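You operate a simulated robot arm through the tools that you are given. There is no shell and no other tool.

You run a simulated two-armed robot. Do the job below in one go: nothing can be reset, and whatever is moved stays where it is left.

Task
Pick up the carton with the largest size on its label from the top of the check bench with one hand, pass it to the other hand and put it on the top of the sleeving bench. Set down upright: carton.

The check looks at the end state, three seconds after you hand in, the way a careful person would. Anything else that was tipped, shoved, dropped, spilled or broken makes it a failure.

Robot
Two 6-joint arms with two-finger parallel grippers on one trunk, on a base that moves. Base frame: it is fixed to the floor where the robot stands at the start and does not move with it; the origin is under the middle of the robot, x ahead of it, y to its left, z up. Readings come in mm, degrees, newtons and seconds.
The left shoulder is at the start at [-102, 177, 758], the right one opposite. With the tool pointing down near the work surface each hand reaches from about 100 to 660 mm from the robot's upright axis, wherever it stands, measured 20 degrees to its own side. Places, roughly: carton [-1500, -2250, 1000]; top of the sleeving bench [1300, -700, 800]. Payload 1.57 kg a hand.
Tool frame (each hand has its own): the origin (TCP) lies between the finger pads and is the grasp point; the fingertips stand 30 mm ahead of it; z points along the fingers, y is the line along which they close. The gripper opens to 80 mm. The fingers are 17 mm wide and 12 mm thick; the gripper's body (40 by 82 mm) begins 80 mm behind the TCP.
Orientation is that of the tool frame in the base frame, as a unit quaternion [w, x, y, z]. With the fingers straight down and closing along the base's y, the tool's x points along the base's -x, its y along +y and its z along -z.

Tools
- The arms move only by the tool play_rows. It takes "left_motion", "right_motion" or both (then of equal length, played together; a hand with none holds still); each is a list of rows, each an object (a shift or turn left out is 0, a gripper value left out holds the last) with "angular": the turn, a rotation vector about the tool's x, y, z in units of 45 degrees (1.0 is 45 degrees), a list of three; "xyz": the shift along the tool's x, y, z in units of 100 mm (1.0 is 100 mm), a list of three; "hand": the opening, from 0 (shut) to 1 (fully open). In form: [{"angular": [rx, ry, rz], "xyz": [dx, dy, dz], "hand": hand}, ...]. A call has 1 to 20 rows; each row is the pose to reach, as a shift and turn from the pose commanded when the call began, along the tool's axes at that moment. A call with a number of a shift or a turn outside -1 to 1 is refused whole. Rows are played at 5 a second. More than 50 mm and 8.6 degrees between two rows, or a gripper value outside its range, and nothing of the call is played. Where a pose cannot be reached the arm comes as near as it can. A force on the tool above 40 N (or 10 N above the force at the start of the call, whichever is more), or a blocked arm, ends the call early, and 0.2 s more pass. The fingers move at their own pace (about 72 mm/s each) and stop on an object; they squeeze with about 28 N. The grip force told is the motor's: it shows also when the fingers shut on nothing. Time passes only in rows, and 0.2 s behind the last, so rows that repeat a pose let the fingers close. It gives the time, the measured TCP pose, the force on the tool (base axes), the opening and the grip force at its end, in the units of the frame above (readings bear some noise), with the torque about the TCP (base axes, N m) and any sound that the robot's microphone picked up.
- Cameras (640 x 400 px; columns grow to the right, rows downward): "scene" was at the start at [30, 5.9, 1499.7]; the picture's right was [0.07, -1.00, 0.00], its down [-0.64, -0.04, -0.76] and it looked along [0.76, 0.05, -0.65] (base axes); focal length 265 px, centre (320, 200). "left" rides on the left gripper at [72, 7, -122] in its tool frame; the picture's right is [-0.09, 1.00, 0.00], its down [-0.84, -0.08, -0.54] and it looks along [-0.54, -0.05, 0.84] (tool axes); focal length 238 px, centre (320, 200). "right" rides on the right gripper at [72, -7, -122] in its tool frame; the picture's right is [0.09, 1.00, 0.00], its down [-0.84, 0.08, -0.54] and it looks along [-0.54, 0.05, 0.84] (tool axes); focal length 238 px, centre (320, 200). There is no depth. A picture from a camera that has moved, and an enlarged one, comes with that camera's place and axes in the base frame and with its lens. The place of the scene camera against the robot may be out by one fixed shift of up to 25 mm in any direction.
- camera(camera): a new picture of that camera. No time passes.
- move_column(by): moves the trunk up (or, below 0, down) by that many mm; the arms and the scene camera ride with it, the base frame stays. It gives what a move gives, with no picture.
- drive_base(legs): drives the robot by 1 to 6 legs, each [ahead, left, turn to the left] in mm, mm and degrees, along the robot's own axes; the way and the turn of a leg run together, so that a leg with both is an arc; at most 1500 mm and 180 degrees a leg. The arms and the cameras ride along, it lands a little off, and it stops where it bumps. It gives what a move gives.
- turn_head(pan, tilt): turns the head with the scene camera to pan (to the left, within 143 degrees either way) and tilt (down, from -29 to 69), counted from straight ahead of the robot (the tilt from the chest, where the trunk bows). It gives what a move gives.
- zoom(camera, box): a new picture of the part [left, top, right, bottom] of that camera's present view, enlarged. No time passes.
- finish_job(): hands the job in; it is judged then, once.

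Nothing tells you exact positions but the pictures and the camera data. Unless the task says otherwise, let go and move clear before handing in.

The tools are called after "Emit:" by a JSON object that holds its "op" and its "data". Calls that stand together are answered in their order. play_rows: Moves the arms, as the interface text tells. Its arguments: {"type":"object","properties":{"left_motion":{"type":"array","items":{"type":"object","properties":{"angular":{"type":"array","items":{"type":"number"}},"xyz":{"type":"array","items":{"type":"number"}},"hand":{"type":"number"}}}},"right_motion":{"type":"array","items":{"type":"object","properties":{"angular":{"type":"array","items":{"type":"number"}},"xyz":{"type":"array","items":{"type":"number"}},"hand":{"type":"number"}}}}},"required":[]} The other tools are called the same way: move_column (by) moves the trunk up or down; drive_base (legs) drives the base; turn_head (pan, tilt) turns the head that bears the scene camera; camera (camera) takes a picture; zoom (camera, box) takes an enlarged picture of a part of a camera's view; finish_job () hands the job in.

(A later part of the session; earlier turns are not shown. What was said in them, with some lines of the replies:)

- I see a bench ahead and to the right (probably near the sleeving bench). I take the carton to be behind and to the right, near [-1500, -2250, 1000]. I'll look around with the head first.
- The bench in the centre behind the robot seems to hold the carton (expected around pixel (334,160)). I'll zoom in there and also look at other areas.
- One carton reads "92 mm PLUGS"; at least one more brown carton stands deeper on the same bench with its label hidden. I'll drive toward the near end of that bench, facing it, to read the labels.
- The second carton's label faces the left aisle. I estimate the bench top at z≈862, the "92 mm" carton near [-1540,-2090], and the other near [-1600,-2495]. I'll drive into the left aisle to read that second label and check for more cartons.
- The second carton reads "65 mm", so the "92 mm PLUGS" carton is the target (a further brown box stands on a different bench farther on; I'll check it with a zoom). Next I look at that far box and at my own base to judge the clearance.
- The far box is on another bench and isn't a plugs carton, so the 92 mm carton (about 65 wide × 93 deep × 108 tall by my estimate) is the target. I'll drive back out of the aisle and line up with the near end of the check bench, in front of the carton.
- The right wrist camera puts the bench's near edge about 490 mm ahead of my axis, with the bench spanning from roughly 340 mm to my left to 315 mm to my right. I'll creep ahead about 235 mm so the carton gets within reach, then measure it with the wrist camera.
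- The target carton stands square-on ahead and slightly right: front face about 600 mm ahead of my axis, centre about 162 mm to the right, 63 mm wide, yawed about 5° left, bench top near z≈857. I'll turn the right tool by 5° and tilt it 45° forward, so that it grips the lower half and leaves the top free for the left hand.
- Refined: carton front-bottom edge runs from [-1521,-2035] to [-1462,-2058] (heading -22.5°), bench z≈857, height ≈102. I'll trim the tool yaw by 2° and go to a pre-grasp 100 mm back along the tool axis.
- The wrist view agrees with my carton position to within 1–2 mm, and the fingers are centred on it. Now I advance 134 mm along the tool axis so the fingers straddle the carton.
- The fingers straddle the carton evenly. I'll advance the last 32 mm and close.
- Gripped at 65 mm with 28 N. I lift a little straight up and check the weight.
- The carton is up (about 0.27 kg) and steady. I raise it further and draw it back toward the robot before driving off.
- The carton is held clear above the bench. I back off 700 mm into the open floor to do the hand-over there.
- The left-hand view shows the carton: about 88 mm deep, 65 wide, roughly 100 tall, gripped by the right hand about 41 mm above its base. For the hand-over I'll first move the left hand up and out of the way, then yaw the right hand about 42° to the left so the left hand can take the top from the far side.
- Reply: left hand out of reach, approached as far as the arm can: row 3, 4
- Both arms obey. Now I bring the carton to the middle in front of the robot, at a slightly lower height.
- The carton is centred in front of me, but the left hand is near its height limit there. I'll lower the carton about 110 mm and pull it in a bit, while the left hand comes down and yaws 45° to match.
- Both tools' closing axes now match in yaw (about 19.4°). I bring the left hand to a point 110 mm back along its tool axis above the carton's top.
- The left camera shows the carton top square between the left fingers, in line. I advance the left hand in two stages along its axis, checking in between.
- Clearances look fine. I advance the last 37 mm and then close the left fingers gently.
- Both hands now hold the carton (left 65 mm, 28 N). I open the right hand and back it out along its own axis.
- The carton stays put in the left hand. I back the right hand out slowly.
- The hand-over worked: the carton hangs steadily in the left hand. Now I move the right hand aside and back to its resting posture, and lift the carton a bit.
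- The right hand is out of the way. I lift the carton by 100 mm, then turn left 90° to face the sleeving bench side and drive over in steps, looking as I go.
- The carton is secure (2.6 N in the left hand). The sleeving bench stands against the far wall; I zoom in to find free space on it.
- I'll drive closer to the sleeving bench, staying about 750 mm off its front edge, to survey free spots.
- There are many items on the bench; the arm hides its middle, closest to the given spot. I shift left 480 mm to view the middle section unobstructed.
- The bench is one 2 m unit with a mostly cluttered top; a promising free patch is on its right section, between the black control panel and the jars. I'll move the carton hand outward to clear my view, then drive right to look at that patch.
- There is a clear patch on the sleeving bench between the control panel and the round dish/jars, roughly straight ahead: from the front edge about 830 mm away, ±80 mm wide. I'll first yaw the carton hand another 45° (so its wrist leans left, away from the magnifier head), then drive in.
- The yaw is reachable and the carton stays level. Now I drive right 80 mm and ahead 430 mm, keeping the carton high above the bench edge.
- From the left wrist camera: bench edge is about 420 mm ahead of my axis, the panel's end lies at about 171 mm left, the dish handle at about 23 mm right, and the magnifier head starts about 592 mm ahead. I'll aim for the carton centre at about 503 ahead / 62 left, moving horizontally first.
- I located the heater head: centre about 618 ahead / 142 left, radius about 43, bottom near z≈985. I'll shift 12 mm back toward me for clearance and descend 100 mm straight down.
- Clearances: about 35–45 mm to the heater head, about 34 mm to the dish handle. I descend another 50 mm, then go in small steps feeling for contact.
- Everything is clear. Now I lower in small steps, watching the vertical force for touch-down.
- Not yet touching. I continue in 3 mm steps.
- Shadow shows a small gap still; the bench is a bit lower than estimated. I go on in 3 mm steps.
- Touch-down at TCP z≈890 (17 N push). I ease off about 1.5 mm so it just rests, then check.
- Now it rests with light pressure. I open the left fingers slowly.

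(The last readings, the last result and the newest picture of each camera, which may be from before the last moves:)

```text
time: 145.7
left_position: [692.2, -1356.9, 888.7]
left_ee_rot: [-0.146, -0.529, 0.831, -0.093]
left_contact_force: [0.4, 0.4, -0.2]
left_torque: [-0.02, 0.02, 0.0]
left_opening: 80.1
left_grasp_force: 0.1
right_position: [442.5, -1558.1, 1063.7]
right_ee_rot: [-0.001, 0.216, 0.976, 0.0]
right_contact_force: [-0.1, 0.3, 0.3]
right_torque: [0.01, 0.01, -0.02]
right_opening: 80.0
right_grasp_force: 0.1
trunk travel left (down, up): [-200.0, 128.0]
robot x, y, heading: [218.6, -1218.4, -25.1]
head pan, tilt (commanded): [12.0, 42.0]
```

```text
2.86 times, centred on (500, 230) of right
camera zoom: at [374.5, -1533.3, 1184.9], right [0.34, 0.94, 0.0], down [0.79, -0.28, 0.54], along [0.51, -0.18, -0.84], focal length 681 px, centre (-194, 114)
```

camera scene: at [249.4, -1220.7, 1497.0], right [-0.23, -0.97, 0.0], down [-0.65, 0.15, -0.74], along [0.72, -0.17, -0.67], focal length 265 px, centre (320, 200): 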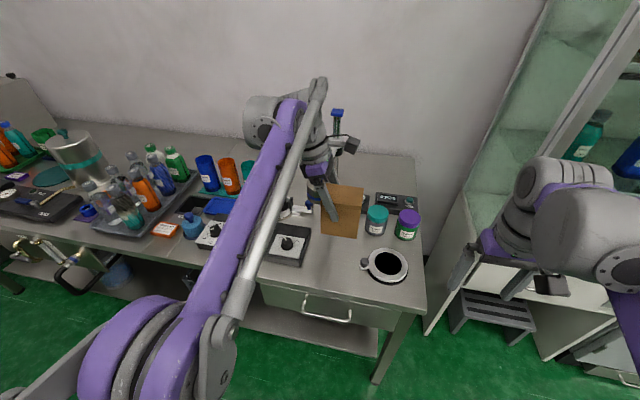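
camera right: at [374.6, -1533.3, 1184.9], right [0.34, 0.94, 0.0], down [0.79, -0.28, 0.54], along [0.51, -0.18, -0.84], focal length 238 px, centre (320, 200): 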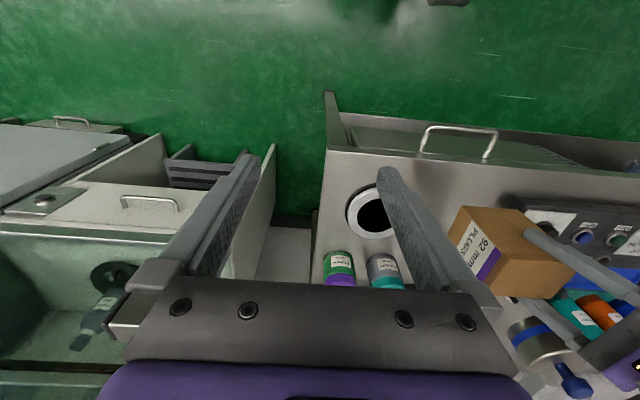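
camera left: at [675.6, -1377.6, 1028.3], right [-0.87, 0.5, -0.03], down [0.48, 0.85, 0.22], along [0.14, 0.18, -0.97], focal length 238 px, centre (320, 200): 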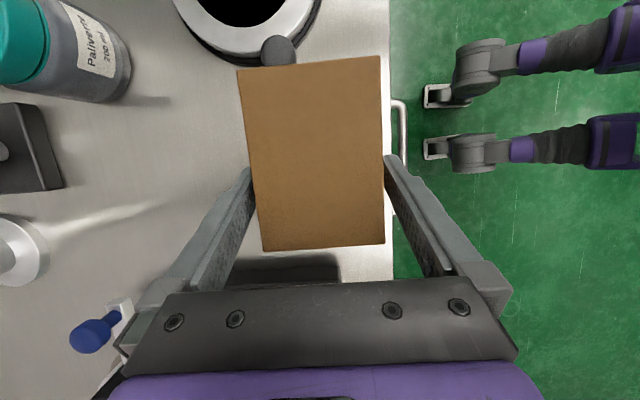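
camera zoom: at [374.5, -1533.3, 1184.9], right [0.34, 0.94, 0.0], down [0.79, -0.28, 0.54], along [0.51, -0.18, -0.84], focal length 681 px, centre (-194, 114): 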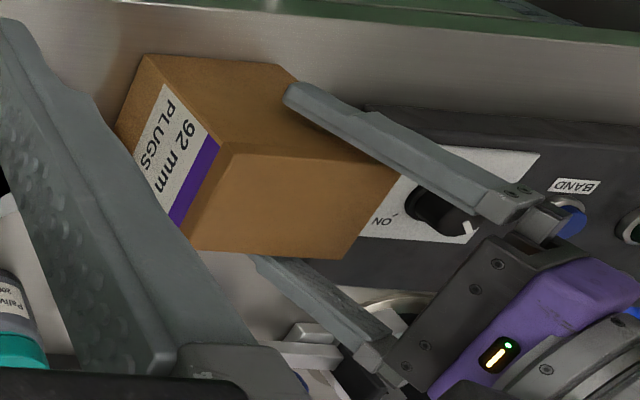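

The carton stands upright and didn't shift on release. I raise the left hand straight back up the same verified path.

Emit:
{"op": "play_rows", "data": {"left_motion": [{"xyz": [0.034, 0, -0.094]}, {"xyz": [0.068, 0, -0.188]}, {"xyz": [0.137, 0, -0.376]}, {"xyz": [0.205, 0, -0.564]}, {"xyz": [0.274, 0, -0.752]}, {"xyz": [0.342, 0, -0.94]}, {"xyz": [0.342, 0, -0.94]}]}}

Emit:
{"op": "play_rows", "data": {"left_motion": [{"xyz": [0.068, 0, -0.188]}, {"xyz": [0.137, 0, -0.376]}, {"xyz": [0.205, 0, -0.564]}, {"xyz": [0.274, 0, -0.752]}, {"xyz": [0.29, 0, -0.8]}, {"xyz": [0.29, 0, -0.8]}]}}

Emit:
{"op": "camera", "data": {"camera": "scene"}}

Emit:
{"op": "camera", "data": {"camera": "right"}}

Emit:
{"op": "camera", "data": {"camera": "left"}}

```text
time: 147.3
left_position: [692.2, -1356.8, 989.0]
left_ee_rot: [-0.147, -0.529, 0.831, -0.094]
left_contact_force: [-0.6, 0.1, -0.2]
left_torque: [0.02, -0.01, -0.02]
left_opening: 80.0
left_grasp_force: 0.1
right_position: [442.2, -1558.3, 1063.8]
right_ee_rot: [0.0, 0.217, 0.976, 0.001]
right_contact_force: [-0.6, 1.0, 0.1]
right_torque: [0.02, -0.01, -0.02]
right_opening: 79.9
right_grasp_force: 0.1
trunk travel left (down, up): [-200.0, 128.0]
robot x, y, heading: [219.2, -1217.9, -25.1]
head pan, tilt (commanded): [12.0, 42.0]
```

```text
time: 148.7
left_position: [694.7, -1356.1, 1075.1]
left_ee_rot: [-0.147, -0.529, 0.831, -0.093]
left_contact_force: [0.1, 0.3, -0.2]
left_torque: [-0.02, -0.02, -0.06]
left_opening: 80.2
left_grasp_force: 0.1
right_position: [442.2, -1558.0, 1063.3]
right_ee_rot: [0.0, 0.216, 0.976, 0.0]
right_contact_force: [-0.1, 0.2, -0.3]
right_torque: [0.01, -0.04, 0.0]
right_opening: 80.1
right_grasp_force: 0.1
trunk travel left (down, up): [-200.0, 128.0]
robot x, y, heading: [216.7, -1216.1, -25.2]
head pan, tilt (commanded): [12.0, 42.0]
```

```text
taken
camera scene: at [249.1, -1220.5, 1497.0], right [-0.22, -0.97, 0.0], down [-0.65, 0.15, -0.74], along [0.72, -0.17, -0.67], focal length 265 px, centre (320, 200)
```

scene: 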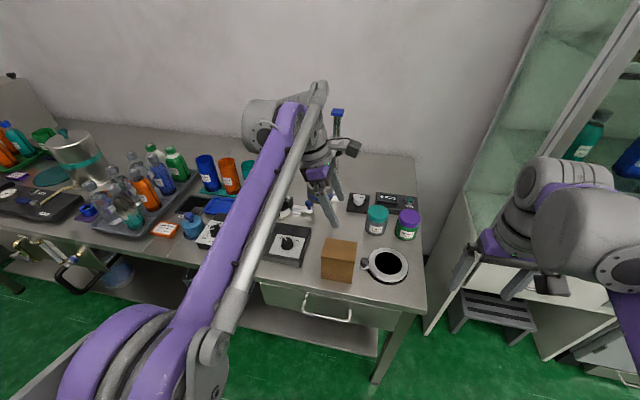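

```text
taken
camera right: at [374.5, -1533.3, 1184.9], right [0.34, 0.94, 0.0], down [0.79, -0.28, 0.54], along [0.51, -0.18, -0.84], focal length 238 px, centre (320, 200)
```

right: 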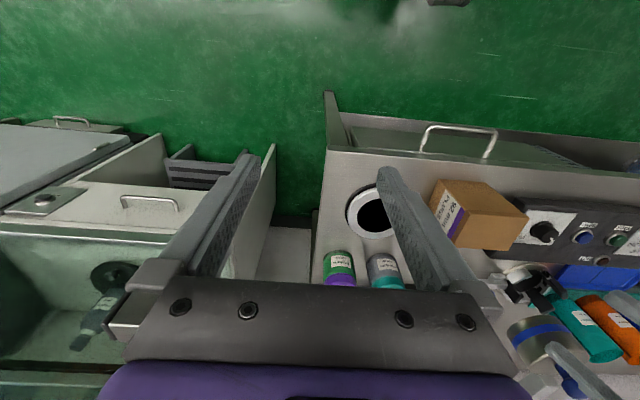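

```text
taken
camera left: at [675.8, -1377.6, 1213.4], right [-0.87, 0.5, -0.03], down [0.48, 0.85, 0.22], along [0.14, 0.18, -0.97], focal length 238 px, centre (320, 200)
```

left: 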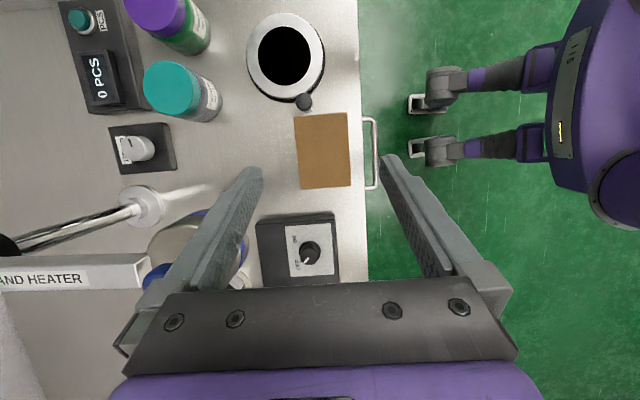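

The carton stands upright on the sleeving bench, about 30 mm in from the front edge, touching nothing. I pull the left hand back toward me and drive the robot clear.

Emit:
{"op": "play_rows", "data": {"left_motion": [{"xyz": [0, 0.2, 0]}, {"xyz": [0, 0.4, 0]}, {"xyz": [0, 0.6, 0]}, {"xyz": [0, 0.8, 0]}, {"xyz": [0, 0.8, 0]}]}}

Emit:
{"op": "drive_base", "data": {"legs": [[-400, 0, 0]]}}

Emit:
{"op": "turn_head", "data": {"pan": -3, "tilt": 32}}

Emit:
{"op": "camera", "data": {"camera": "scene"}}

Emit:
{"op": "zoom", "data": {"camera": "scene", "box": [220, 130, 420, 290]}}

```text
time: 149.9
left_position: [619.9, -1322.4, 1074.7]
left_ee_rot: [-0.146, -0.529, 0.831, -0.094]
left_contact_force: [0.3, 0.4, 0.0]
left_torque: [-0.01, 0.02, -0.01]
left_opening: 80.0
left_grasp_force: 0.0
right_position: [442.9, -1557.5, 1063.5]
right_ee_rot: [0.0, 0.216, 0.976, 0.0]
right_contact_force: [-0.8, 0.5, -0.3]
right_torque: [0.01, -0.01, 0.01]
right_opening: 80.0
right_grasp_force: 0.1
trunk travel left (down, up): [-200.0, 128.0]
robot x, y, heading: [215.9, -1217.5, -25.0]
head pan, tilt (commanded): [12.0, 42.0]
```

```text
time: 152.4
left_position: [256.3, -1154.7, 1074.7]
left_ee_rot: [-0.146, -0.529, 0.831, -0.094]
left_contact_force: [0.0, 0.4, -0.1]
left_torque: [0.01, -0.05, 0.01]
left_opening: 80.1
left_grasp_force: 0.0
right_position: [78.6, -1388.0, 1063.2]
right_ee_rot: [0.0, 0.218, 0.976, 0.0]
right_contact_force: [-0.2, 0.2, 0.6]
right_torque: [-0.02, 0.0, 0.0]
right_opening: 79.9
right_grasp_force: 0.1
trunk travel left (down, up): [-200.0, 128.0]
robot x, y, heading: [-148.1, -1050.3, -25.1]
head pan, tilt (commanded): [12.0, 42.0]
```

```text
time: 153.1
left_position: [257.7, -1153.5, 1074.0]
left_ee_rot: [-0.146, -0.528, 0.831, -0.093]
left_contact_force: [0.1, -0.3, 0.0]
left_torque: [-0.01, -0.02, 0.03]
left_opening: 80.3
left_grasp_force: 0.0
right_position: [80.1, -1388.6, 1063.9]
right_ee_rot: [0.0, 0.217, 0.976, 0.0]
right_contact_force: [-0.9, -0.1, 0.9]
right_torque: [0.0, 0.03, -0.01]
right_opening: 80.0
right_grasp_force: 0.1
trunk travel left (down, up): [-200.0, 128.0]
robot x, y, heading: [-148.2, -1048.4, -25.2]
head pan, tilt (commanded): [-3.0, 32.0]
```

```text
taken
camera scene: at [-115.9, -1074.6, 1512.1], right [-0.47, -0.88, 0.0], down [-0.47, 0.25, -0.85], along [0.75, -0.4, -0.53], focal length 265 px, centre (320, 200)
```

scene: 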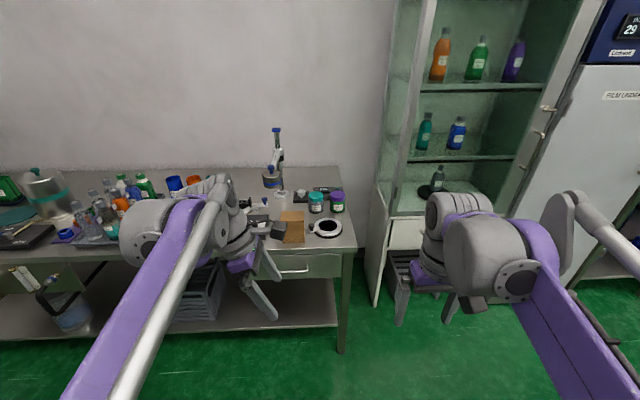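

```text
2.50 times, centred on (320, 210) of scene
camera zoom: at [-115.9, -1074.6, 1512.1], right [-0.47, -0.88, 0.0], down [-0.47, 0.25, -0.85], along [0.75, -0.4, -0.53], focal length 662 px, centre (320, 175)
```

zoom: 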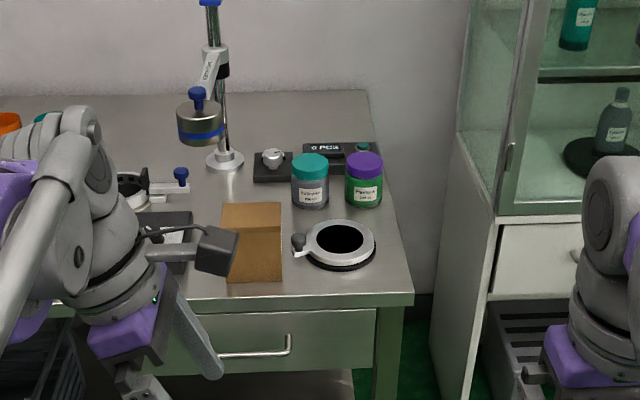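

The 92 mm carton stands upright on the sleeving bench, clear of its neighbours. Both grippers are empty and well away, and nothing else was disturbed. I'm handing in.

Emit:
{"op": "finish_job", "data": {}}

```text
The job is handed in.
```

The carton labelled "92 mm PLUGS" now stands upright on the sleeving bench, and I have handed the job in. The only other labelled carton I saw on the check bench reads "65 mm". I also saw a brown box farther back, but it stands on a different bench and isn't a plugs carton.

- **Pick and hand-over:** The right hand took the carton from the check bench. I backed into open floor and passed it to the left hand, where it stayed steady.
- **Placement:** The left hand set it down on the right-hand section of the sleeving bench, between the black control panel and the round dish. It sits about 30 mm in from the front edge and touches nothing.
- **Surroundings:** In the pictures I took, nothing else was tipped or moved. I did not go back to look at the check bench up close after leaving it.
- **Robot:** Both grippers are open and empty, and I drove 400 mm back from the bench before handing in.
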